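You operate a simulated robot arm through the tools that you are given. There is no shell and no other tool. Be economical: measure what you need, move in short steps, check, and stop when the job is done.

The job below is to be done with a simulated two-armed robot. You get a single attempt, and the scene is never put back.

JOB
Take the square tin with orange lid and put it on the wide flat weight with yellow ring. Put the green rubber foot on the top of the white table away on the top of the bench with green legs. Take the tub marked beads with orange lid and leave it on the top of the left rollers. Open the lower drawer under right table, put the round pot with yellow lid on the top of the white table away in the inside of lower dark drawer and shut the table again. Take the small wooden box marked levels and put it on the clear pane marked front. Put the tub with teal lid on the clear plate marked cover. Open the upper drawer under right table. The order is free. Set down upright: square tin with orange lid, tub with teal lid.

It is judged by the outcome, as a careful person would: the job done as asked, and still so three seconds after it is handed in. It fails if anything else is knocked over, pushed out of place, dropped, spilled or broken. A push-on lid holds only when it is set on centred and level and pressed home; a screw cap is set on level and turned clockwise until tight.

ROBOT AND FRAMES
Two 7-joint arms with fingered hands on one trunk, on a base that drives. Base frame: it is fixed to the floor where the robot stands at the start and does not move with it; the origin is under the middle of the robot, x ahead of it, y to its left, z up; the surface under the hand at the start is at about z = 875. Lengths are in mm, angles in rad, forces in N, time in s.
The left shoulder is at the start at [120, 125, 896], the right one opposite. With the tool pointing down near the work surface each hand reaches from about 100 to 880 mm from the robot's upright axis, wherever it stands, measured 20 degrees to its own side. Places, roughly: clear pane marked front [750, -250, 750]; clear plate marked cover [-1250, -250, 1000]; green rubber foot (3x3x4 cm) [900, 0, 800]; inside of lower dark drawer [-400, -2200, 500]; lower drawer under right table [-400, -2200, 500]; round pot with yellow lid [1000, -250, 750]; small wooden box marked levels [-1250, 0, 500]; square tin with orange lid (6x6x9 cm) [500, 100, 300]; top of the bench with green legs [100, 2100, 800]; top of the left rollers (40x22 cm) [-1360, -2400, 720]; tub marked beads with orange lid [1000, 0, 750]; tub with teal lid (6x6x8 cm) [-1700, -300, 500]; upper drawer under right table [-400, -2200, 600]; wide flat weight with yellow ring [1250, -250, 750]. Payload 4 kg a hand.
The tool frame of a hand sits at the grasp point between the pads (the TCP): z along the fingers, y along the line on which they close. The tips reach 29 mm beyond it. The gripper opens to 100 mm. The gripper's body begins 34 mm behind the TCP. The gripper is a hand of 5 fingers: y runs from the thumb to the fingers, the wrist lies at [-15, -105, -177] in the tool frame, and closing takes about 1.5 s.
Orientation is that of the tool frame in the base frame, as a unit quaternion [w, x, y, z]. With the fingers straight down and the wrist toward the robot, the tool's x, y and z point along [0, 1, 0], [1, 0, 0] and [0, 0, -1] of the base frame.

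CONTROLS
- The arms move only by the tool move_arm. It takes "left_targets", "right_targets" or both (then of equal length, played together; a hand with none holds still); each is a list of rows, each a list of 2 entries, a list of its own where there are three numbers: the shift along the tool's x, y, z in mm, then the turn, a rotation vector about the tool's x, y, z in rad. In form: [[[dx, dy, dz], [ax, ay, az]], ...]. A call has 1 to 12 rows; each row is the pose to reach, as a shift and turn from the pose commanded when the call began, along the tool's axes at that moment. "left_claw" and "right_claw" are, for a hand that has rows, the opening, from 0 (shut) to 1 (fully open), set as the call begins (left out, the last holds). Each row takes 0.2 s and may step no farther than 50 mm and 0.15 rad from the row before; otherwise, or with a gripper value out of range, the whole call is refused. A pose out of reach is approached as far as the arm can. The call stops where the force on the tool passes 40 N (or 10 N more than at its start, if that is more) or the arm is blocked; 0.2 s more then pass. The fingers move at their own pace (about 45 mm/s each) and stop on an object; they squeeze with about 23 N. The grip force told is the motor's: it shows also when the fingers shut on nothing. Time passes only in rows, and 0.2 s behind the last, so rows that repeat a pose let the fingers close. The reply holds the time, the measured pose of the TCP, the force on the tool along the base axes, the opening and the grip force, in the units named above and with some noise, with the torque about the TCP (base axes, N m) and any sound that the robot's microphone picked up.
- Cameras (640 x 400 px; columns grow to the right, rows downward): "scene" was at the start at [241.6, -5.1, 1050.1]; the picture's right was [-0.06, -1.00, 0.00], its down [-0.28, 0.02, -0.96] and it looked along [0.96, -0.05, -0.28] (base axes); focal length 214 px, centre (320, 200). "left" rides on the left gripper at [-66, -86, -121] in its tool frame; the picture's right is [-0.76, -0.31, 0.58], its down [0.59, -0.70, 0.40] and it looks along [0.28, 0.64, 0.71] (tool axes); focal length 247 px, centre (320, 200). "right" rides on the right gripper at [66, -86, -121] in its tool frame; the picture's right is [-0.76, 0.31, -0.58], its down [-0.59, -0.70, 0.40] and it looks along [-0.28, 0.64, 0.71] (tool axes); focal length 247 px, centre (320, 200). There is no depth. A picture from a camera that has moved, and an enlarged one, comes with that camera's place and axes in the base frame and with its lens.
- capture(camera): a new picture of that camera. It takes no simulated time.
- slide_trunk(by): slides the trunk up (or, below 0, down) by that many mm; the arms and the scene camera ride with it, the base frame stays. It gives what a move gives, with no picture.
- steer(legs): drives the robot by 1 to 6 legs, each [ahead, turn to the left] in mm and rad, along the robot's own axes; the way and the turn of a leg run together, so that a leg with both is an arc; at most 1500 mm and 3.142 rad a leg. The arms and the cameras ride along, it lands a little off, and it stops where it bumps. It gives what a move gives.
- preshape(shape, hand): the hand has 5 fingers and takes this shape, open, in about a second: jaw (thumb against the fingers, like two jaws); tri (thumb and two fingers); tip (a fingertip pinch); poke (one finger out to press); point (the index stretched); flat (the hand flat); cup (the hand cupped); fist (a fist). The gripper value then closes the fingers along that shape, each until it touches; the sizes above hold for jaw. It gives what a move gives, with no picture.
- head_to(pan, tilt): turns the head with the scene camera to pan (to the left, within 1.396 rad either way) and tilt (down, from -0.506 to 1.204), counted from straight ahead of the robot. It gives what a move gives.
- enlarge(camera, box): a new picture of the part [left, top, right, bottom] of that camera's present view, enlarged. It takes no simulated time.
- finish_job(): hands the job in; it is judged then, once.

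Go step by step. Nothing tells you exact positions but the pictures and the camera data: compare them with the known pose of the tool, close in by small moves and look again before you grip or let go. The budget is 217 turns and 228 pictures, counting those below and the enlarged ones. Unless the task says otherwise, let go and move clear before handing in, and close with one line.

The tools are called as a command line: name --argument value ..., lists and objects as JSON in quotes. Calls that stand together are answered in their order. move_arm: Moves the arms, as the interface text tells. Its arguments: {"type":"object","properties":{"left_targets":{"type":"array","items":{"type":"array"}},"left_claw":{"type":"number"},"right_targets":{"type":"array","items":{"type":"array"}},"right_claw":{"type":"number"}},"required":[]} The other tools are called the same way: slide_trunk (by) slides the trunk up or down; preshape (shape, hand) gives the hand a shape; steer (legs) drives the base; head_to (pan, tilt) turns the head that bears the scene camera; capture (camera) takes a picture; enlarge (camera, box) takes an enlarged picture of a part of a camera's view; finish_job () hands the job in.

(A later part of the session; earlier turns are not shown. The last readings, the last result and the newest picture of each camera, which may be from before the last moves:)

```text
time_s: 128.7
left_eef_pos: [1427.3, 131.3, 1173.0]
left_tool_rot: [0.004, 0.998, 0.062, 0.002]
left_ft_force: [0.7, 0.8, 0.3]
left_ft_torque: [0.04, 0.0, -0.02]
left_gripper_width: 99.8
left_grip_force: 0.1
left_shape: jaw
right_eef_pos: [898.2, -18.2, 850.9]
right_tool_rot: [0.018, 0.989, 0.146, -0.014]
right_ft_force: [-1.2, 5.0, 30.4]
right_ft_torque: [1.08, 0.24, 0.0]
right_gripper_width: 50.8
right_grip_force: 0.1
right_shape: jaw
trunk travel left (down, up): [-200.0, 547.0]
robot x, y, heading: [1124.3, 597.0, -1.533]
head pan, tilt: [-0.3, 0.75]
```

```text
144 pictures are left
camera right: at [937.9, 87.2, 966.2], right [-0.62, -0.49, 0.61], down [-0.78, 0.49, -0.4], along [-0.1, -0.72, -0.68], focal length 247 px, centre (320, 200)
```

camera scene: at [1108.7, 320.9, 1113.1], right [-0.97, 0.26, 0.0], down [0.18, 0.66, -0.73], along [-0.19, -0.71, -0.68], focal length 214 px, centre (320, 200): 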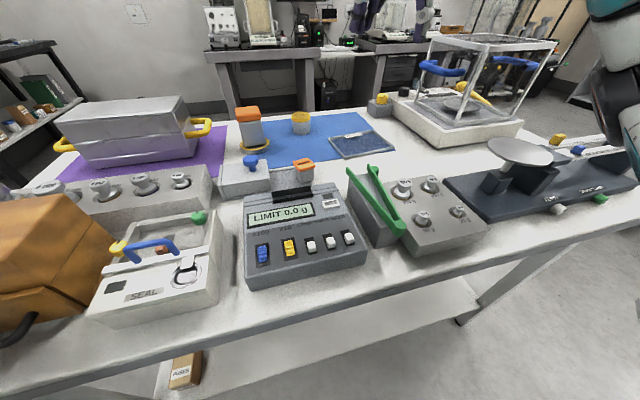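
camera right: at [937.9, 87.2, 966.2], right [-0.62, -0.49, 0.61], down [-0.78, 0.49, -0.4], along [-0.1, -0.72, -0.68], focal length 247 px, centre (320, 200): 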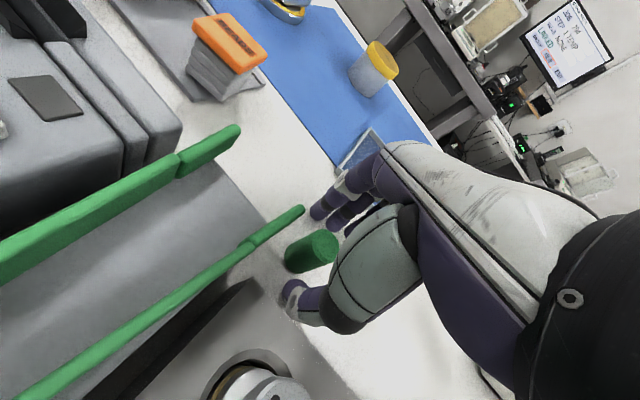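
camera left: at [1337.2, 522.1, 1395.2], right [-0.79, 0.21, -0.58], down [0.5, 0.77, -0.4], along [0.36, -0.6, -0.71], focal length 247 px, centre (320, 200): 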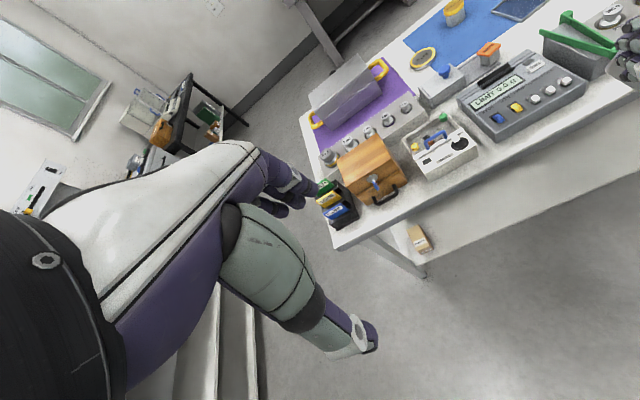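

The thumb touched the weight block (30 N). Raise and look closely.

move_arm --right_targets '[[[0, 0, -20], [0, 0, 0]], [[0, 0, -20], [0, 0, 0]]]' --right_claw 0.4

enlarge --camera "right" --box '[200, 150, 400, 275]'

enlarge --camera "right" --box '[200, 230, 400, 355]'

```text
time_s: 129.3
left_eef_pos: [1426.2, 128.0, 1170.1]
left_tool_rot: [0.002, 0.998, 0.063, 0.003]
left_ft_force: [0.0, 0.5, -0.3]
left_ft_torque: [0.05, -0.02, 0.0]
left_gripper_width: 99.9
left_grip_force: 0.0
left_shape: jaw
right_eef_pos: [898.2, -20.2, 862.9]
right_tool_rot: [0.01, 0.989, 0.146, -0.015]
right_ft_force: [0.6, 0.1, -0.6]
right_ft_torque: [0.02, 0.02, 0.02]
right_gripper_width: 40.7
right_grip_force: 0.1
right_shape: jaw
trunk travel left (down, up): [-200.0, 547.0]
robot x, y, heading: [1118.4, 589.4, -1.535]
head pan, tilt: [-0.3, 0.75]
```

```text
3.20 times, centred on (300, 212) of right
camera zoom: at [937.3, 83.6, 980.3], right [-0.62, -0.5, 0.61], down [-0.78, 0.49, -0.39], along [-0.1, -0.71, -0.69], focal length 790 px, centre (384, 160)
```

zoom: 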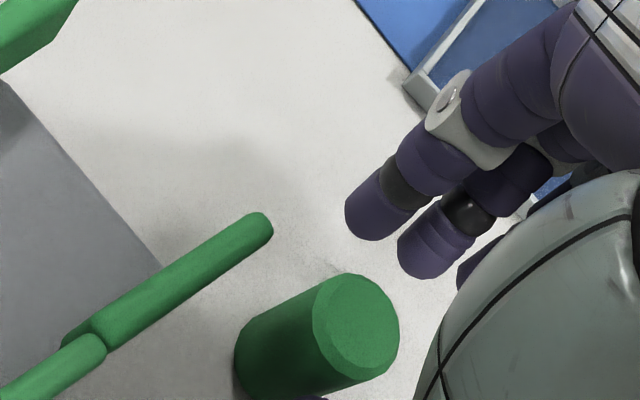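

```text
3.20 times, centred on (300, 292) of right
camera zoom: at [937.3, 83.6, 980.3], right [-0.62, -0.5, 0.61], down [-0.78, 0.49, -0.39], along [-0.1, -0.71, -0.69], focal length 790 px, centre (384, -96)
```

zoom: 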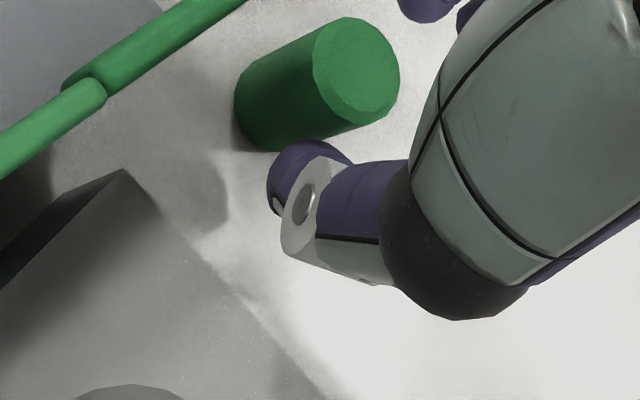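

The opening is now 40 mm, so the thumb clears the block better. Shift slightly away from the block and descend again to z≈848.

move_arm --right_targets '[[[-2, 2, 5], [0, 0, 0]], [[-2, 2, 15], [0, 0, 0]], [[-2, 2, 15], [0, 0, 0]]]'

enlarge --camera "right" --box '[220, 180, 420, 305]'

```text
time_s: 130.1
left_eef_pos: [1426.6, 129.1, 1172.6]
left_tool_rot: [0.002, 0.998, 0.062, 0.003]
left_ft_force: [0.5, -0.5, 0.7]
left_ft_torque: [-0.01, 0.01, 0.0]
left_gripper_width: 99.9
left_grip_force: 0.0
left_shape: jaw
right_eef_pos: [895.5, -22.2, 849.8]
right_tool_rot: [0.012, 0.989, 0.146, -0.015]
right_ft_force: [-1.6, 1.6, 6.5]
right_ft_torque: [0.21, 0.05, -0.02]
right_gripper_width: 40.8
right_grip_force: 0.0
right_shape: jaw
trunk travel left (down, up): [-200.0, 547.0]
robot x, y, heading: [1117.8, 593.4, -1.533]
head pan, tilt: [-0.3, 0.75]
```

```text
3.20 times, centred on (320, 242) of right
camera zoom: at [936.0, 82.0, 967.4], right [-0.62, -0.5, 0.61], down [-0.78, 0.49, -0.39], along [-0.1, -0.72, -0.69], focal length 790 px, centre (320, 64)
```

zoom: 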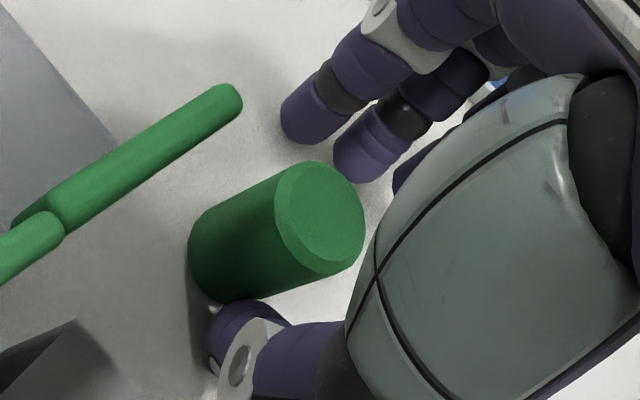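

The foot sits between thumb and fingers. Close here.

move_arm --right_targets '[[[0, 0, -2], [0, 0, 0]], [[0, 0, -2], [0, 0, 0]], [[0, 0, -2], [0, 0, 0]], [[0, 0, -2], [0, 0, 0]], [[0, 0, -2], [0, 0, 0]], [[0, 0, -2], [0, 0, 0]]]' --right_claw 0

move_arm --right_targets '[[[0, 3, -20], [0, 0, 0]], [[0, 3, -60], [0, 0, 0]], [[0, 3, -60], [0, 0, 0]]]'

capture --camera "right"

```text
time_s: 131.5
left_eef_pos: [1427.2, 127.8, 1170.5]
left_tool_rot: [0.002, 0.998, 0.063, 0.003]
left_ft_force: [0.2, -0.1, -1.0]
left_ft_torque: [0.03, -0.02, -0.02]
left_gripper_width: 99.9
left_grip_force: 0.1
left_shape: jaw
right_eef_pos: [896.6, -22.1, 850.8]
right_tool_rot: [0.011, 0.989, 0.147, -0.014]
right_ft_force: [0.3, 0.3, -0.3]
right_ft_torque: [-0.03, 0.02, 0.03]
right_gripper_width: 10.2
right_grip_force: 23.1
right_shape: jaw
trunk travel left (down, up): [-200.0, 547.0]
robot x, y, heading: [1119.6, 595.5, -1.533]
head pan, tilt: [-0.3, 0.75]
```

```text
time_s: 132.3
left_eef_pos: [1426.3, 128.6, 1170.9]
left_tool_rot: [0.002, 0.998, 0.063, 0.003]
left_ft_force: [-0.1, 0.7, -0.3]
left_ft_torque: [0.0, 0.01, -0.02]
left_gripper_width: 99.9
left_grip_force: 0.0
left_shape: jaw
right_eef_pos: [900.8, -22.2, 909.6]
right_tool_rot: [0.01, 0.989, 0.147, -0.014]
right_ft_force: [0.2, 0.3, -0.2]
right_ft_torque: [-0.01, 0.05, -0.02]
right_gripper_width: 10.3
right_grip_force: 23.1
right_shape: jaw
trunk travel left (down, up): [-200.0, 547.0]
robot x, y, heading: [1117.1, 598.9, -1.533]
head pan, tilt: [-0.3, 0.75]
```

```text
140 pictures are left
camera right: at [940.0, 81.2, 1026.4], right [-0.62, -0.5, 0.61], down [-0.78, 0.49, -0.39], along [-0.1, -0.71, -0.69], focal length 247 px, centre (320, 200)
```

right: 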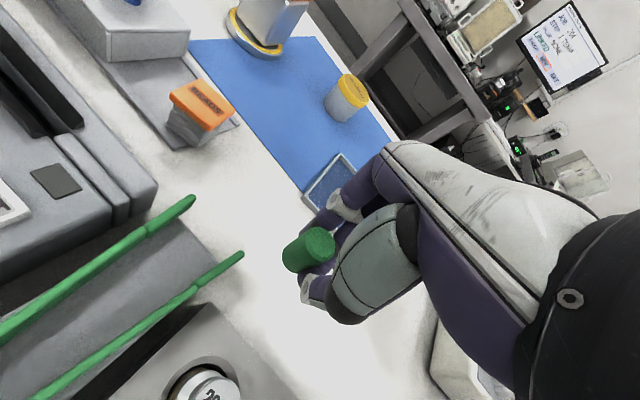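

The foot came up, though it seems gripped off-centre. Take a closer look.

enlarge --camera "right" --box '[250, 190, 410, 290]'

```text
4.00 times, centred on (330, 240) of right
camera zoom: at [940.0, 81.2, 1026.4], right [-0.62, -0.5, 0.61], down [-0.78, 0.49, -0.39], along [-0.1, -0.71, -0.69], focal length 988 px, centre (280, 40)
```

zoom: 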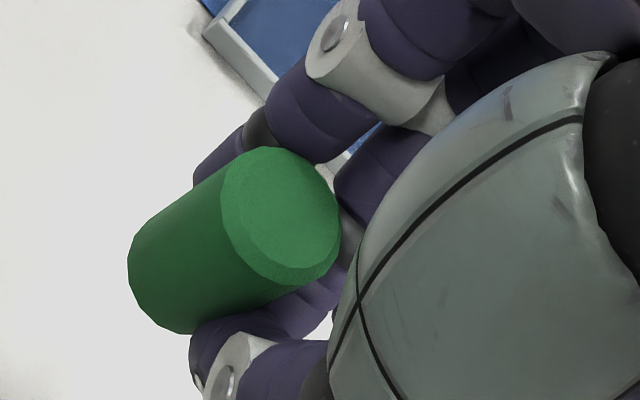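

Held well enough between index and thumb. Raise it, back away, and head for the green-legged bench.

move_arm --right_targets '[[[0, -10, -45], [0, 0, 0]], [[0, -20, -90], [0, 0, 0]], [[0, -30, -135], [0, 0, 0]], [[0, -40, -170], [0, 0, 0]]]'

steer --legs '[[-320, 0], [0, -1.6], [1000, 0], [0, -1.57]]'

head_to --pan 0.0 --tilt 0.4

capture --camera "scene"

capture --camera "right"

```text
time_s: 133.3
left_eef_pos: [1427.1, 128.9, 1171.4]
left_tool_rot: [0.002, 0.998, 0.063, 0.003]
left_ft_force: [-0.2, 0.8, -0.3]
left_ft_torque: [0.03, -0.05, -0.04]
left_gripper_width: 100.1
left_grip_force: 0.1
left_shape: jaw
right_eef_pos: [890.9, 18.4, 1078.8]
right_tool_rot: [0.011, 0.989, 0.146, -0.015]
right_ft_force: [0.5, -0.4, -0.9]
right_ft_torque: [0.0, -0.02, 0.01]
right_gripper_width: 10.1
right_grip_force: 23.7
right_shape: jaw
trunk travel left (down, up): [-200.0, 547.0]
robot x, y, heading: [1119.2, 592.6, -1.53]
head pan, tilt: [-0.3, 0.75]
```

```text
time_s: 148.1
left_eef_pos: [-198.7, 1358.6, 1171.2]
left_tool_rot: [-0.002, -0.065, 0.998, 0.002]
left_ft_force: [-0.4, 0.6, -0.1]
left_ft_torque: [-0.02, 0.0, 0.03]
left_gripper_width: 99.7
left_grip_force: 0.0
left_shape: jaw
right_eef_pos: [336.8, 1470.3, 1076.6]
right_tool_rot: [0.014, -0.148, 0.989, 0.011]
right_ft_force: [1.0, 1.4, 0.4]
right_ft_torque: [0.01, 0.02, -0.05]
right_gripper_width: 9.8
right_grip_force: 22.7
right_shape: jaw
trunk travel left (down, up): [-200.0, 547.0]
robot x, y, heading: [113.0, 894.9, 1.613]
head pan, tilt: [-0.3, 0.75]
```

```text
time_s: 148.9
left_eef_pos: [-198.9, 1357.8, 1170.4]
left_tool_rot: [-0.003, -0.065, 0.998, 0.002]
left_ft_force: [-0.7, 0.5, 0.8]
left_ft_torque: [0.03, 0.0, -0.02]
left_gripper_width: 99.7
left_grip_force: 0.0
left_shape: jaw
right_eef_pos: [337.1, 1469.9, 1077.1]
right_tool_rot: [0.015, -0.148, 0.989, 0.011]
right_ft_force: [-0.3, -0.3, -0.2]
right_ft_torque: [0.0, 0.01, 0.01]
right_gripper_width: 9.9
right_grip_force: 23.1
right_shape: jaw
trunk travel left (down, up): [-200.0, 547.0]
robot x, y, heading: [105.6, 892.6, 1.61]
head pan, tilt: [0.0, 0.4]
```

```text
138 pictures are left
camera scene: at [104.2, 1089.5, 1144.1], right [1.0, 0.04, 0.0], down [0.02, -0.39, -0.92], along [-0.04, 0.92, -0.39], focal length 214 px, centre (320, 200)
```

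scene: 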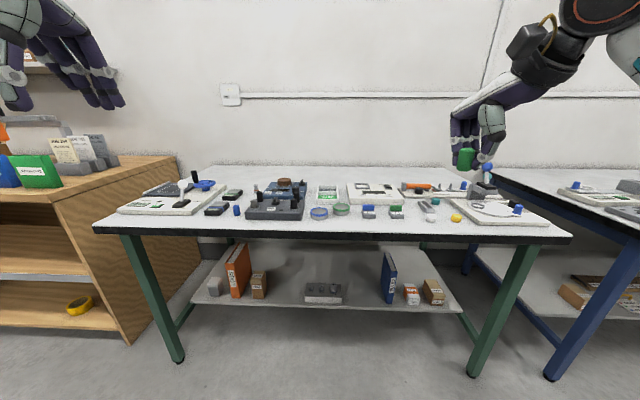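

```text
137 pictures are left
camera right: at [294.4, 1364.9, 1193.9], right [0.62, 0.5, 0.61], down [0.78, -0.49, -0.39], along [0.1, 0.72, -0.69], focal length 247 px, centre (320, 200)
```

right: 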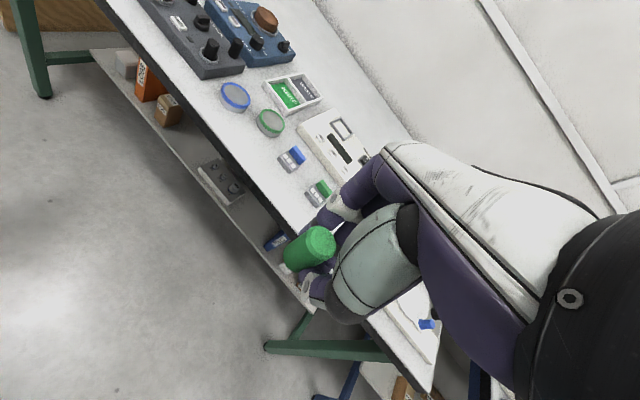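

Foot still held. Enlarge the bench top to find a free spot.

enlarge --camera "scene" --box '[200, 150, 440, 250]'

enlarge --camera "scene" --box '[380, 150, 580, 250]'

```text
2.67 times, centred on (320, 200) of scene
camera zoom: at [104.2, 1089.5, 1144.1], right [1.0, 0.04, 0.0], down [0.02, -0.39, -0.92], along [-0.04, 0.92, -0.39], focal length 572 px, centre (320, 200)
```

zoom: 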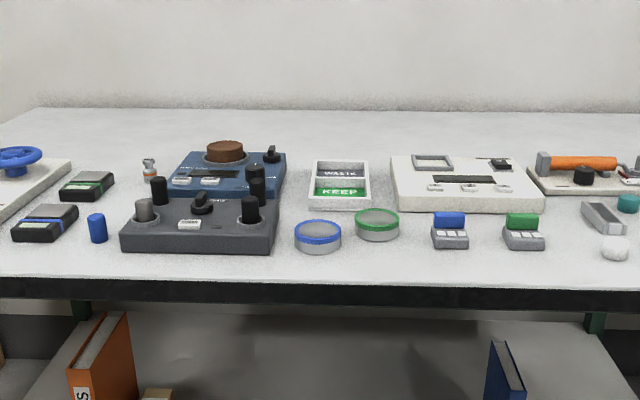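

```text
3.20 times, centred on (480, 200) of scene
camera zoom: at [104.2, 1089.5, 1144.1], right [1.0, 0.04, 0.0], down [0.02, -0.39, -0.92], along [-0.04, 0.92, -0.39], focal length 686 px, centre (-192, 200)
```

zoom: 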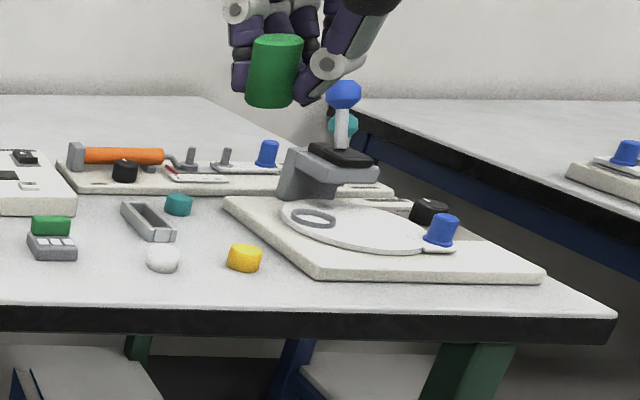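

I'll use the free front strip near (190, 1724) on the green-legged bench (top z≈800). Drive closer with a slight left offset.

steer --legs '[[0, 0.42], [255, 0], [0, -0.46]]'

head_to --pan -0.1 --tilt 0.7

capture --camera "scene"

capture --camera "right"

```text
time_s: 153.4
left_eef_pos: [-294.7, 1596.5, 1170.9]
left_tool_rot: [-0.003, -0.045, 0.999, 0.002]
left_ft_force: [-0.4, 0.0, -0.1]
left_ft_torque: [-0.02, -0.02, 0.01]
left_gripper_width: 99.9
left_grip_force: 0.1
left_shape: jaw
right_eef_pos: [244.7, 1686.6, 1076.5]
right_tool_rot: [0.015, -0.129, 0.992, 0.011]
right_ft_force: [-0.4, 0.3, -0.8]
right_ft_torque: [0.02, 0.02, 0.02]
right_gripper_width: 9.8
right_grip_force: 23.1
right_shape: jaw
trunk travel left (down, up): [-200.0, 547.0]
robot x, y, heading: [-5.2, 1117.0, 1.571]
head pan, tilt: [0.0, 0.4]
```

```text
time_s: 154.2
left_eef_pos: [-294.5, 1596.2, 1170.5]
left_tool_rot: [-0.003, -0.045, 0.999, 0.002]
left_ft_force: [-0.1, 0.1, 0.9]
left_ft_torque: [0.03, -0.01, 0.0]
left_gripper_width: 100.0
left_grip_force: 0.1
left_shape: jaw
right_eef_pos: [245.4, 1686.8, 1076.9]
right_tool_rot: [0.014, -0.129, 0.992, 0.011]
right_ft_force: [0.1, -0.4, -0.1]
right_ft_torque: [-0.03, 0.01, -0.01]
right_gripper_width: 9.6
right_grip_force: 23.0
right_shape: jaw
trunk travel left (down, up): [-200.0, 547.0]
robot x, y, heading: [-3.0, 1121.4, 1.574]
head pan, tilt: [-0.099, 0.7]
```

```text
134 pictures are left
camera scene: at [6.4, 1308.7, 1117.4], right [1.0, -0.1, 0.0], down [-0.06, -0.64, -0.77], along [0.07, 0.76, -0.64], focal length 214 px, centre (320, 200)
```

scene: 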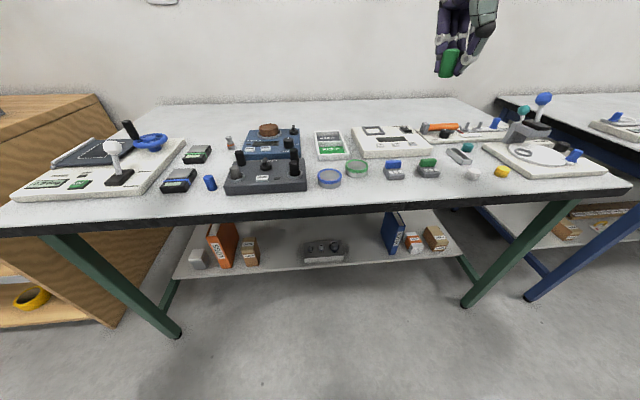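

```text
133 pictures are left
camera right: at [198.6, 1584.5, 1193.9], right [0.64, 0.47, 0.61], down [0.76, -0.52, -0.39], along [0.13, 0.71, -0.69], focal length 247 px, centre (320, 200)
```

right: 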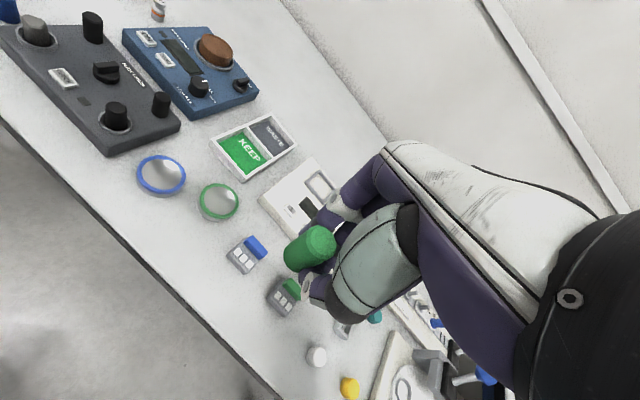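

Target spot (194, 1710): clear of the green ring and blue block. Move over and lower to just above.

move_arm --right_targets '[[[22, 18, 20], [0, 0, 0]], [[43, 35, 45], [0, 0, 0]], [[43, 35, 90], [0, 0, 0]], [[43, 35, 135], [0, 0, 0]], [[43, 35, 175], [0, 0, 0]], [[43, 35, 200], [0, 0, 0]], [[43, 35, 200], [0, 0, 0]]]'

capture --camera "right"

enlarge --camera "scene" --box '[300, 120, 460, 220]'

```text
time_s: 155.8
left_eef_pos: [-294.8, 1596.3, 1171.1]
left_tool_rot: [-0.003, -0.046, 0.999, 0.002]
left_ft_force: [0.5, 0.8, -0.3]
left_ft_torque: [0.02, -0.02, 0.0]
left_gripper_width: 100.0
left_grip_force: 0.0
left_shape: jaw
right_eef_pos: [200.3, 1715.0, 878.0]
right_tool_rot: [0.014, -0.129, 0.992, 0.011]
right_ft_force: [-0.8, 0.8, 0.2]
right_ft_torque: [0.0, 0.0, 0.02]
right_gripper_width: 9.8
right_grip_force: 22.9
right_shape: jaw
trunk travel left (down, up): [-200.0, 547.0]
robot x, y, heading: [-1.6, 1117.5, 1.571]
head pan, tilt: [-0.099, 0.7]
```

```text
132 pictures are left
camera right: at [154.6, 1611.2, 994.9], right [0.64, 0.47, 0.61], down [0.76, -0.52, -0.39], along [0.13, 0.71, -0.69], focal length 247 px, centre (320, 200)
```

right: 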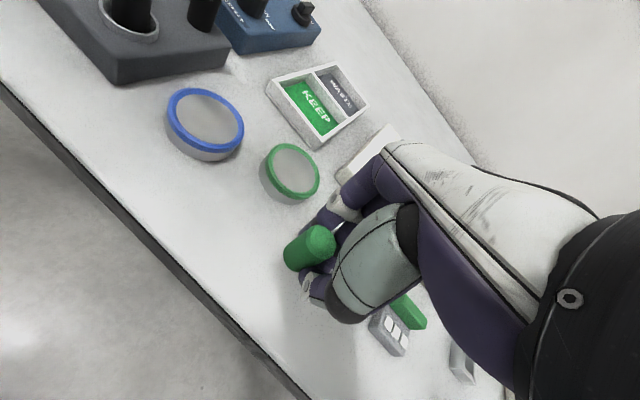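

```text
4.00 times, centred on (380, 170) of scene
camera zoom: at [6.4, 1308.6, 1117.4], right [1.0, -0.1, 0.0], down [-0.06, -0.64, -0.76], along [0.07, 0.76, -0.64], focal length 858 px, centre (80, 320)
```

zoom: 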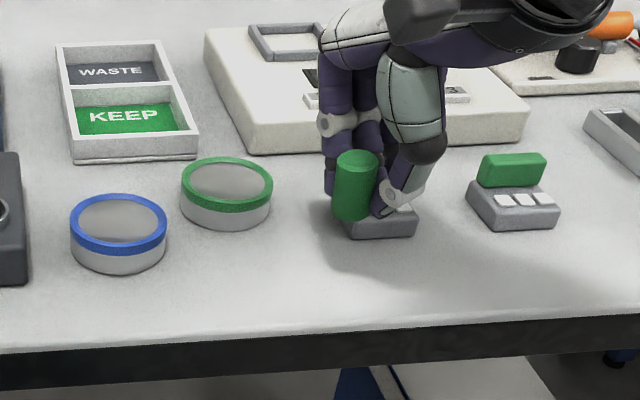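

It needs to be a bit further left and toward the front edge. Adjust, then lower to the surface.

move_arm --right_targets '[[[28, -8, 0], [0, 0, 0]], [[28, -8, 12], [0, 0, 0]], [[28, -8, 22], [0, 0, 0]], [[28, -8, 26], [0, 0, 0]], [[28, -8, 26], [0, 0, 0]]]'

enlarge --camera "scene" --box '[300, 120, 460, 220]'

```text
time_s: 157.0
left_eef_pos: [-294.0, 1595.9, 1170.9]
left_tool_rot: [-0.002, -0.045, 0.999, 0.001]
left_ft_force: [-0.1, -0.1, -0.9]
left_ft_torque: [-0.01, -0.01, -0.02]
left_gripper_width: 100.1
left_grip_force: 0.1
left_shape: jaw
right_eef_pos: [174.9, 1700.1, 852.0]
right_tool_rot: [0.015, -0.129, 0.992, 0.011]
right_ft_force: [0.0, 0.4, 0.2]
right_ft_torque: [-0.01, 0.01, 0.04]
right_gripper_width: 9.6
right_grip_force: 23.0
right_shape: jaw
trunk travel left (down, up): [-200.0, 547.0]
robot x, y, heading: [-5.0, 1121.0, 1.574]
head pan, tilt: [-0.099, 0.7]
```

```text
4.00 times, centred on (380, 170) of scene
camera zoom: at [6.5, 1308.6, 1117.3], right [1.0, -0.1, 0.0], down [-0.06, -0.64, -0.76], along [0.07, 0.76, -0.64], focal length 858 px, centre (80, 320)
```

zoom: 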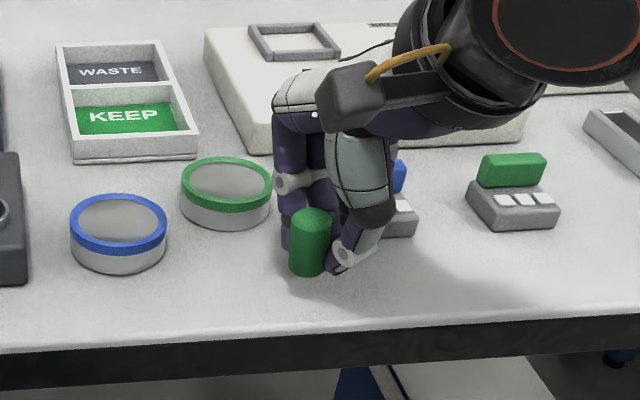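

Very near the surface. Lower in small steps till contact.

move_arm --right_targets '[[[0, 0, 3], [0, 0, 0]], [[0, 0, 6], [0, 0, 0]]]'

enlarge --camera "scene" --box '[340, 150, 420, 200]'

```text
time_s: 157.6
left_eef_pos: [-295.2, 1595.6, 1171.7]
left_tool_rot: [-0.003, -0.046, 0.999, 0.002]
left_ft_force: [-0.7, -0.5, -0.9]
left_ft_torque: [0.0, 0.0, 0.03]
left_gripper_width: 100.0
left_grip_force: 0.1
left_shape: jaw
right_eef_pos: [175.2, 1700.7, 844.4]
right_tool_rot: [0.014, -0.128, 0.992, 0.011]
right_ft_force: [0.9, 0.1, 0.1]
right_ft_torque: [0.0, 0.01, -0.03]
right_gripper_width: 9.5
right_grip_force: 23.1
right_shape: jaw
trunk travel left (down, up): [-200.0, 547.0]
robot x, y, heading: [-2.1, 1121.9, 1.565]
head pan, tilt: [-0.099, 0.7]
```

```text
8.00 times, centred on (380, 175) of scene
camera zoom: at [6.5, 1308.7, 1117.3], right [1.0, -0.1, 0.0], down [-0.06, -0.64, -0.76], along [0.07, 0.76, -0.64], focal length 1716 px, centre (-160, 400)
```

zoom: 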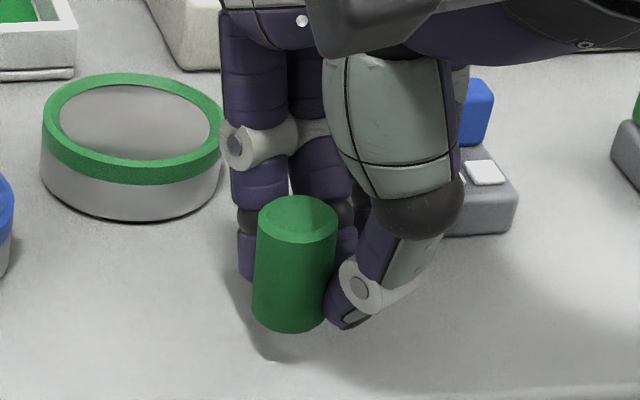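

Still a small gap visible (shadow). Continue gently.

move_arm --right_targets '[[[0, 0, 3], [0, 0, 0]], [[0, 0, 6], [0, 0, 0]], [[0, 0, 8], [0, 0, 0]]]'

enlarge --camera "scene" --box '[340, 150, 420, 200]'

```text
time_s: 158.4
left_eef_pos: [-293.9, 1597.0, 1171.4]
left_tool_rot: [-0.003, -0.046, 0.999, 0.002]
left_ft_force: [0.0, -0.1, 0.4]
left_ft_torque: [-0.02, 0.01, 0.0]
left_gripper_width: 99.8
left_grip_force: 0.0
left_shape: jaw
right_eef_pos: [176.6, 1701.7, 833.7]
right_tool_rot: [0.014, -0.129, 0.992, 0.011]
right_ft_force: [0.6, -0.1, -0.2]
right_ft_torque: [-0.02, 0.0, 0.02]
right_gripper_width: 9.5
right_grip_force: 23.1
right_shape: jaw
trunk travel left (down, up): [-200.0, 547.0]
robot x, y, heading: [-4.9, 1119.5, 1.574]
head pan, tilt: [-0.099, 0.7]
```

```text
8.00 times, centred on (380, 175) of scene
camera zoom: at [6.5, 1308.6, 1117.3], right [1.0, -0.1, 0.0], down [-0.06, -0.64, -0.76], along [0.07, 0.76, -0.64], focal length 1716 px, centre (-160, 400)
```

zoom: 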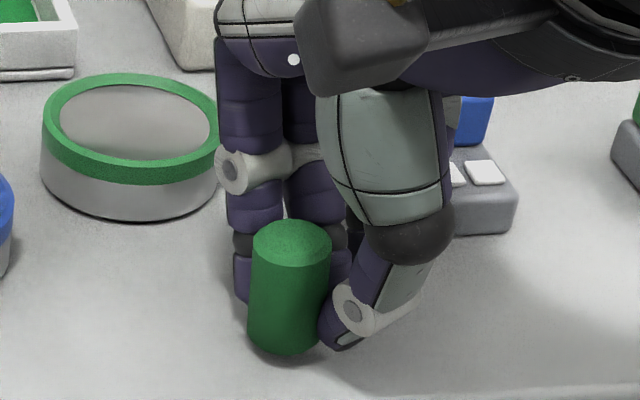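

Nearly down. Shift 12 mm inward from the edge, and lower a few mm more to contact.

move_arm --right_targets '[[[-3, 12, 0], [0, 0, 0]], [[-3, 12, 2], [0, 0, 0]], [[-3, 12, 4], [0, 0, 0]], [[-3, 12, 6], [0, 0, 0]]]'

enlarge --camera "scene" --box '[340, 150, 420, 200]'

```text
time_s: 159.4
left_eef_pos: [-294.9, 1595.6, 1171.8]
left_tool_rot: [-0.003, -0.045, 0.999, 0.001]
left_ft_force: [0.0, -0.2, -1.5]
left_ft_torque: [-0.04, 0.03, 0.0]
left_gripper_width: 100.0
left_grip_force: 0.0
left_shape: jaw
right_eef_pos: [175.1, 1715.5, 829.8]
right_tool_rot: [0.015, -0.129, 0.991, 0.011]
right_ft_force: [-0.4, -1.2, 0.6]
right_ft_torque: [0.01, 0.01, -0.01]
right_gripper_width: 9.5
right_grip_force: 23.0
right_shape: jaw
trunk travel left (down, up): [-200.0, 547.0]
robot x, y, heading: [-3.3, 1120.5, 1.575]
head pan, tilt: [-0.099, 0.7]
```

```text
8.00 times, centred on (380, 175) of scene
camera zoom: at [6.5, 1308.5, 1117.4], right [1.0, -0.1, 0.0], down [-0.06, -0.64, -0.76], along [0.07, 0.76, -0.64], focal length 1716 px, centre (-160, 400)
```

zoom: 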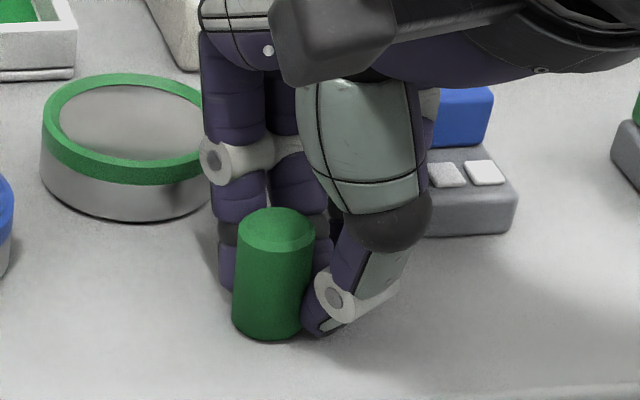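

move_arm --right_targets '[[[0, 0, 2], [0, 0, 0]], [[0, 0, 4], [0, 0, 0]], [[0, 0, 6], [0, 0, 0]], [[0, 0, 6], [0, 0, 0]]]'

enlarge --camera "scene" --box '[340, 150, 420, 200]'

```text
time_s: 160.4
left_eef_pos: [-294.0, 1594.3, 1171.7]
left_tool_rot: [-0.002, -0.045, 0.999, 0.004]
left_ft_force: [-0.3, -1.2, 0.4]
left_ft_torque: [0.0, -0.01, 0.02]
left_gripper_width: 99.9
left_grip_force: 0.0
left_shape: jaw
right_eef_pos: [175.2, 1713.3, 828.8]
right_tool_rot: [0.015, -0.128, 0.992, 0.015]
right_ft_force: [3.0, -2.6, 25.8]
right_ft_torque: [-0.4, -0.1, -0.03]
right_gripper_width: 10.7
right_grip_force: 22.6
right_shape: jaw
trunk travel left (down, up): [-200.0, 547.0]
robot x, y, heading: [-7.9, 1116.7, 1.576]
head pan, tilt: [-0.099, 0.7]
```

```text
8.00 times, centred on (380, 175) of scene
camera zoom: at [6.1, 1306.4, 1118.1], right [1.0, -0.1, 0.0], down [-0.06, -0.64, -0.77], along [0.08, 0.76, -0.64], focal length 1716 px, centre (-160, 400)
```

zoom: 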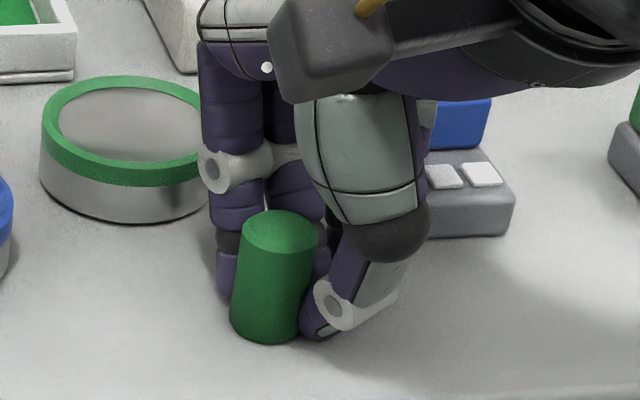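

Contact made. Ease up 3 mm and release.

move_arm --right_targets '[[[0, 0, -3], [0, 0, 0]], [[0, 0, -3], [0, 0, 0]]]'

move_arm --right_targets '[[[0, 0, 0], [0, 0, 0]], [[0, 0, 0], [0, 0, 0]], [[0, 0, 0], [0, 0, 0]], [[0, 0, 0], [0, 0, 0]]]' --right_claw 0.45

enlarge --camera "scene" --box '[340, 150, 420, 200]'

capture --camera "right"

```text
time_s: 161.0
left_eef_pos: [-294.6, 1596.2, 1171.4]
left_tool_rot: [-0.003, -0.045, 0.999, 0.003]
left_ft_force: [-0.3, 0.0, -0.1]
left_ft_torque: [0.0, 0.01, 0.01]
left_gripper_width: 99.9
left_grip_force: 0.0
left_shape: jaw
right_eef_pos: [174.9, 1714.5, 828.0]
right_tool_rot: [0.015, -0.128, 0.992, 0.011]
right_ft_force: [3.1, 3.7, 16.1]
right_ft_torque: [0.02, 0.02, -0.03]
right_gripper_width: 10.6
right_grip_force: 23.0
right_shape: jaw
trunk travel left (down, up): [-200.0, 547.0]
robot x, y, heading: [-5.0, 1119.2, 1.573]
head pan, tilt: [-0.099, 0.7]
```

```text
time_s: 162.0
left_eef_pos: [-295.0, 1595.7, 1171.0]
left_tool_rot: [-0.003, -0.045, 0.999, 0.002]
left_ft_force: [-0.5, -0.1, -0.1]
left_ft_torque: [0.0, -0.01, 0.0]
left_gripper_width: 100.1
left_grip_force: 0.1
left_shape: jaw
right_eef_pos: [173.7, 1713.8, 828.6]
right_tool_rot: [0.015, -0.129, 0.992, 0.012]
right_ft_force: [-1.0, 1.1, 14.6]
right_ft_torque: [-0.12, -0.01, 0.01]
right_gripper_width: 42.1
right_grip_force: 0.0
right_shape: jaw
trunk travel left (down, up): [-200.0, 547.0]
robot x, y, heading: [-4.8, 1123.4, 1.574]
head pan, tilt: [-0.099, 0.7]
```

```text
8.00 times, centred on (380, 175) of scene
camera zoom: at [6.1, 1307.7, 1117.6], right [1.0, -0.1, 0.0], down [-0.06, -0.64, -0.77], along [0.08, 0.76, -0.64], focal length 1716 px, centre (-160, 400)
```

zoom: 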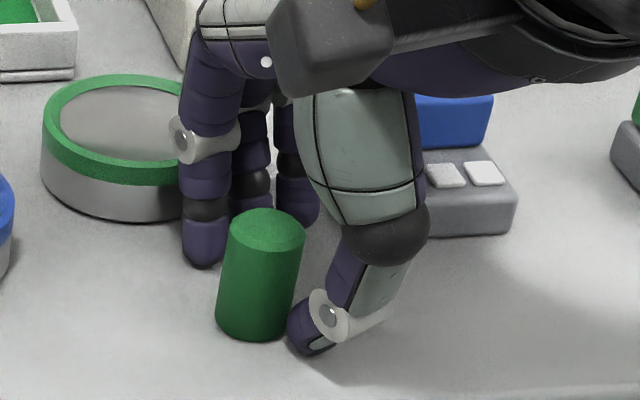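

```text
124 pictures are left
camera right: at [128.4, 1609.9, 945.4], right [0.64, 0.47, 0.61], down [0.76, -0.52, -0.39], along [0.13, 0.71, -0.69], focal length 247 px, centre (320, 200)
```

right: 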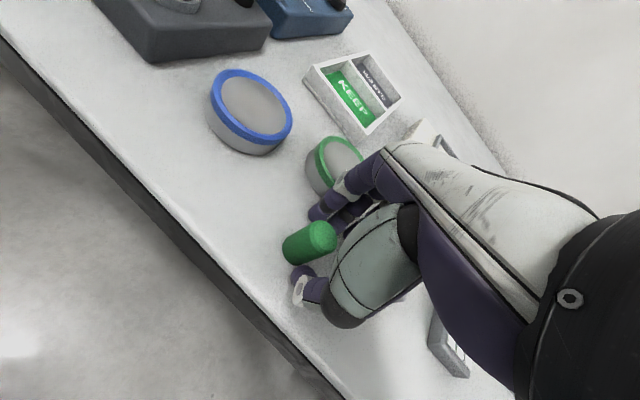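

Released. Lift straight up and verify.

move_arm --right_targets '[[[0, 0, -15], [0, 0, 0]], [[0, 0, -50], [0, 0, 0]], [[0, 0, -95], [0, 0, 0]], [[0, 0, -140], [0, 0, 0]], [[0, 0, -185], [0, 0, 0]], [[0, 0, -220], [0, 0, 0]]]' --right_claw 0.55

enlarge --camera "scene" --box '[300, 120, 460, 220]'

```text
time_s: 163.4
left_eef_pos: [-294.0, 1596.6, 1170.6]
left_tool_rot: [-0.003, -0.045, 0.999, 0.001]
left_ft_force: [-0.5, 0.0, -0.1]
left_ft_torque: [-0.01, -0.01, -0.02]
left_gripper_width: 100.2
left_grip_force: 0.0
left_shape: jaw
right_eef_pos: [168.4, 1710.4, 1045.3]
right_tool_rot: [0.015, -0.129, 0.991, 0.012]
right_ft_force: [-0.8, -0.8, 0.9]
right_ft_torque: [0.0, 0.01, -0.04]
right_gripper_width: 54.8
right_grip_force: 0.0
right_shape: jaw
trunk travel left (down, up): [-200.0, 547.0]
robot x, y, heading: [-5.4, 1116.0, 1.578]
head pan, tilt: [-0.099, 0.7]
```

```text
4.00 times, centred on (380, 170) of scene
camera zoom: at [6.3, 1308.4, 1117.4], right [1.0, -0.1, 0.0], down [-0.06, -0.64, -0.76], along [0.08, 0.76, -0.64], focal length 858 px, centre (80, 320)
```

zoom: 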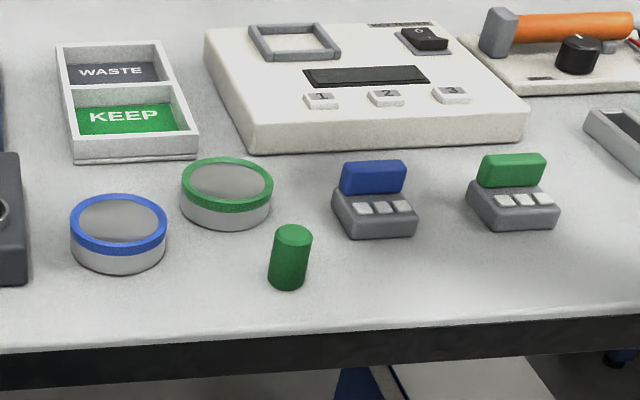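

The foot stands properly on the bench. Now drive back to the white table for the beads tub (left hand) and pot (right hand).

steer --legs '[[-260, 0], [0, -1.57], [990, 0], [0, -1.57]]'

head_to --pan 0.0 --tilt 0.6

capture --camera "scene"

```text
time_s: 178.0
left_eef_pos: [1260.5, 355.4, 1171.4]
left_tool_rot: [0.002, 1.0, 0.025, 0.004]
left_ft_force: [0.4, -0.7, 0.0]
left_ft_torque: [-0.02, -0.02, 0.02]
left_gripper_width: 99.7
left_grip_force: 0.0
left_shape: jaw
right_eef_pos: [793.6, 258.7, 1045.6]
right_tool_rot: [0.011, 0.994, 0.109, -0.014]
right_ft_force: [0.2, 0.1, 0.8]
right_ft_torque: [-0.02, -0.02, 0.0]
right_gripper_width: 54.8
right_grip_force: 0.0
right_shape: jaw
trunk travel left (down, up): [-200.0, 547.0]
robot x, y, heading: [989.1, 841.8, -1.614]
head pan, tilt: [-0.099, 0.7]
```

```text
time_s: 178.7
left_eef_pos: [1260.4, 355.5, 1172.2]
left_tool_rot: [0.002, 1.0, 0.025, 0.003]
left_ft_force: [0.2, 0.3, -0.1]
left_ft_torque: [0.04, 0.02, -0.02]
left_gripper_width: 99.8
left_grip_force: 0.2
left_shape: jaw
right_eef_pos: [793.8, 260.1, 1045.2]
right_tool_rot: [0.01, 0.994, 0.109, -0.016]
right_ft_force: [-0.3, 0.3, 0.4]
right_ft_torque: [0.02, 0.0, -0.03]
right_gripper_width: 54.7
right_grip_force: 0.0
right_shape: jaw
trunk travel left (down, up): [-200.0, 547.0]
robot x, y, heading: [990.3, 839.1, -1.608]
head pan, tilt: [0.0, 0.6]
```

```text
122 pictures are left
camera scene: at [985.3, 650.9, 1125.9], right [-1.0, 0.04, 0.0], down [0.02, 0.57, -0.82], along [-0.03, -0.82, -0.57], focal length 214 px, centre (320, 200)
```

scene: 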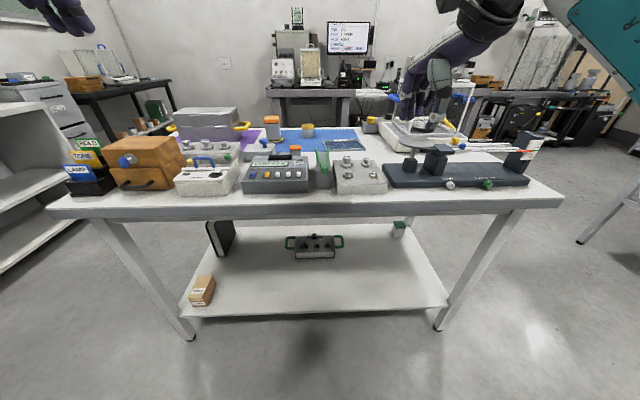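

Drive to the table edge and use the left hand camera to view the tub.

steer --legs '[[255, 0.04]]'

capture --camera "scene"

capture --camera "left"

```text
time_s: 180.5
left_eef_pos: [1274.5, 109.7, 1169.4]
left_tool_rot: [0.002, 0.999, 0.043, 0.002]
left_ft_force: [-0.2, -0.4, -0.2]
left_ft_torque: [0.04, -0.03, -0.03]
left_gripper_width: 100.0
left_grip_force: 0.1
left_shape: jaw
right_eef_pos: [811.2, -4.8, 1045.0]
right_tool_rot: [0.01, 0.992, 0.127, -0.014]
right_ft_force: [-0.7, -1.0, -0.7]
right_ft_torque: [0.05, -0.04, 0.0]
right_gripper_width: 54.7
right_grip_force: 0.1
right_shape: jaw
trunk travel left (down, up): [-200.0, 547.0]
robot x, y, heading: [984.2, 585.9, -1.569]
head pan, tilt: [0.0, 0.6]
```

```text
121 pictures are left
camera scene: at [987.4, 394.3, 1125.9], right [-1.0, 0.0, 0.0], down [0.0, 0.57, -0.82], along [0.0, -0.82, -0.57], focal length 214 px, centre (320, 200)
```

scene: 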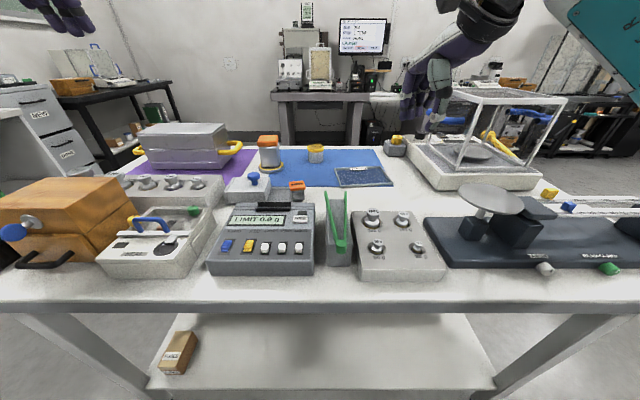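

```text
120 pictures are left
camera left: at [1199.8, 190.7, 1290.1], right [-0.78, 0.24, -0.58], down [0.53, 0.75, -0.4], along [0.34, -0.62, -0.71], focal length 247 px, centre (320, 200)
```

left: 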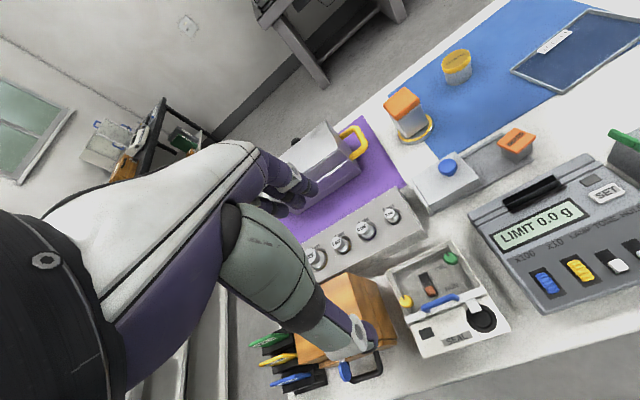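

Beads tub lid is at about (1039, -42, 863). Move the left hand above it.

move_arm --left_targets '[[[-35, 19, 15], [0, 0, 0]], [[-70, 38, 30], [0, 0, 0]], [[-106, 57, 45], [0, 0, 0]], [[-141, 76, 60], [0, 0, 0]], [[-176, 95, 80], [0, 0, 0]], [[-212, 115, 105], [0, 0, 0]], [[-247, 134, 130], [0, 0, 0]], [[-247, 134, 130], [0, 0, 0]]]' --left_claw 0.8

capture --camera "left"

enlarge --camera "scene" --box '[220, 120, 380, 220]'

```text
time_s: 182.3
left_eef_pos: [1041.9, -47.0, 1040.6]
left_tool_rot: [0.002, 0.999, 0.044, 0.003]
left_ft_force: [-0.2, -0.4, -0.2]
left_ft_torque: [-0.01, -0.01, -0.03]
left_gripper_width: 80.3
left_grip_force: 0.0
left_shape: jaw
right_eef_pos: [809.9, -3.1, 1046.2]
right_tool_rot: [0.012, 0.992, 0.128, -0.014]
right_ft_force: [0.0, 0.2, 1.2]
right_ft_torque: [0.02, 0.04, -0.01]
right_gripper_width: 54.8
right_grip_force: 0.0
right_shape: jaw
trunk travel left (down, up): [-200.0, 547.0]
robot x, y, heading: [985.2, 584.0, -1.578]
head pan, tilt: [0.0, 0.6]
```

```text
119 pictures are left
camera left: at [967.6, 34.3, 1160.3], right [-0.78, 0.24, -0.58], down [0.53, 0.75, -0.4], along [0.34, -0.62, -0.71], focal length 247 px, centre (320, 200)
```

left: 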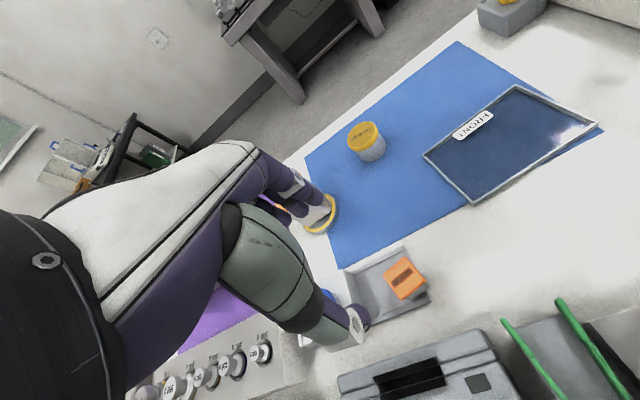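

```text
4.00 times, centred on (300, 170) of scene
camera zoom: at [987.3, 394.9, 1126.0], right [-1.0, 0.0, 0.0], down [0.0, 0.57, -0.82], along [0.0, -0.82, -0.57], focal length 858 px, centre (400, 320)
```

zoom: 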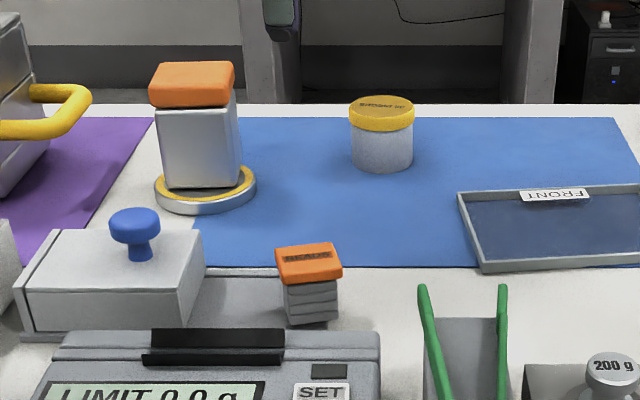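

Tub refined: (1038, -50), lid top ≈865. Descend to z≈905 and re-check.

move_arm --left_targets '[[[-4, 3, 45], [0, 0, 0]], [[-4, 3, 90], [0, 0, 0]], [[-4, 3, 135], [0, 0, 0]], [[-4, 3, 135], [0, 0, 0]]]' --left_claw 0.62

capture --camera "left"

enlarge --camera "scene" --box '[220, 120, 380, 220]'

```text
time_s: 183.5
left_eef_pos: [1033.0, -40.8, 910.2]
left_tool_rot: [0.005, 0.999, 0.035, 0.005]
left_ft_force: [0.1, 0.2, -0.2]
left_ft_torque: [0.04, 0.02, 0.0]
left_gripper_width: 62.0
left_grip_force: 0.0
left_shape: jaw
right_eef_pos: [810.8, 10.6, 1051.9]
right_tool_rot: [0.018, 0.993, 0.119, -0.015]
right_ft_force: [-0.8, -0.7, 0.0]
right_ft_torque: [0.1, -0.04, 0.0]
right_gripper_width: 55.1
right_grip_force: 0.1
right_shape: jaw
trunk travel left (down, up): [-200.0, 547.0]
robot x, y, heading: [1019.2, 585.3, -1.567]
head pan, tilt: [0.0, 0.6]
stopped in row 4 (left hand): the arm was blocked; the commanded pose is now the measured one
```

```text
117 pictures are left
camera left: at [960.6, 42.6, 1027.8], right [-0.77, 0.25, -0.59], down [0.54, 0.74, -0.4], along [0.34, -0.63, -0.7], focal length 247 px, centre (320, 200)
```

left: 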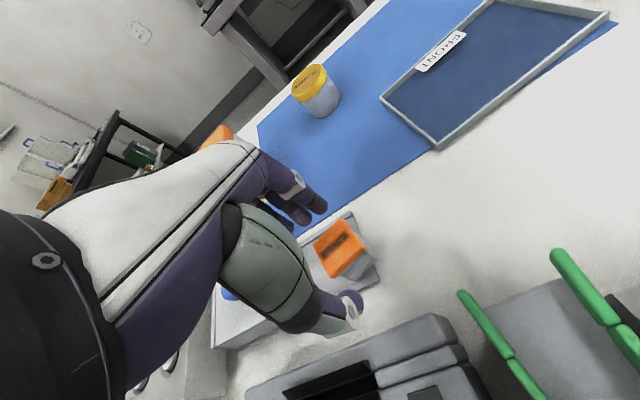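

```text
4.00 times, centred on (300, 170) of scene
camera zoom: at [963.2, 433.1, 1139.7], right [-1.0, 0.0, -0.05], down [0.04, 0.54, -0.84], along [0.03, -0.84, -0.53], focal length 858 px, centre (400, 320)
```

zoom: 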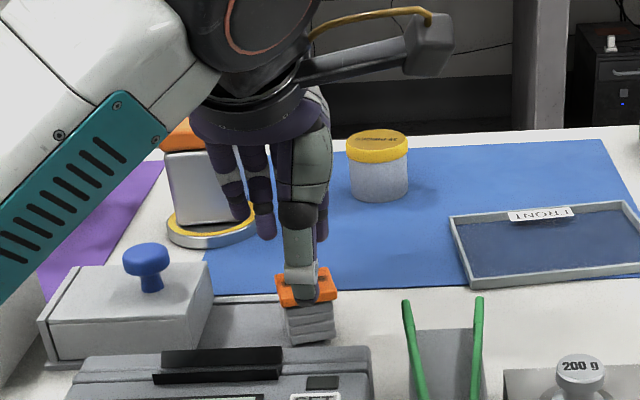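

The arm got blocked and the base shifted; I need to see where the left elbow is.

capture --camera "scene"

```text
115 pictures are left
camera scene: at [963.2, 433.1, 1139.7], right [-1.0, 0.0, -0.05], down [0.04, 0.54, -0.84], along [0.03, -0.84, -0.53], focal length 214 px, centre (320, 200)
```

scene: 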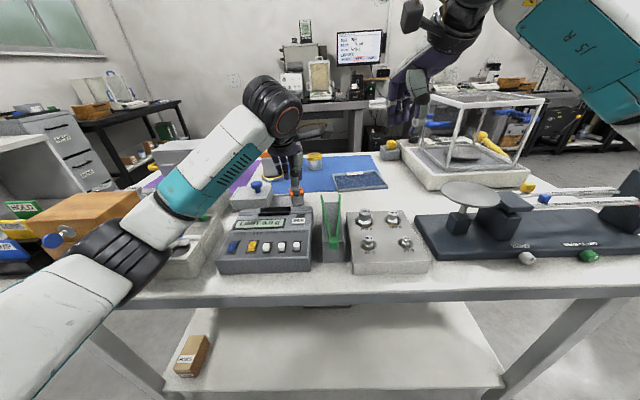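

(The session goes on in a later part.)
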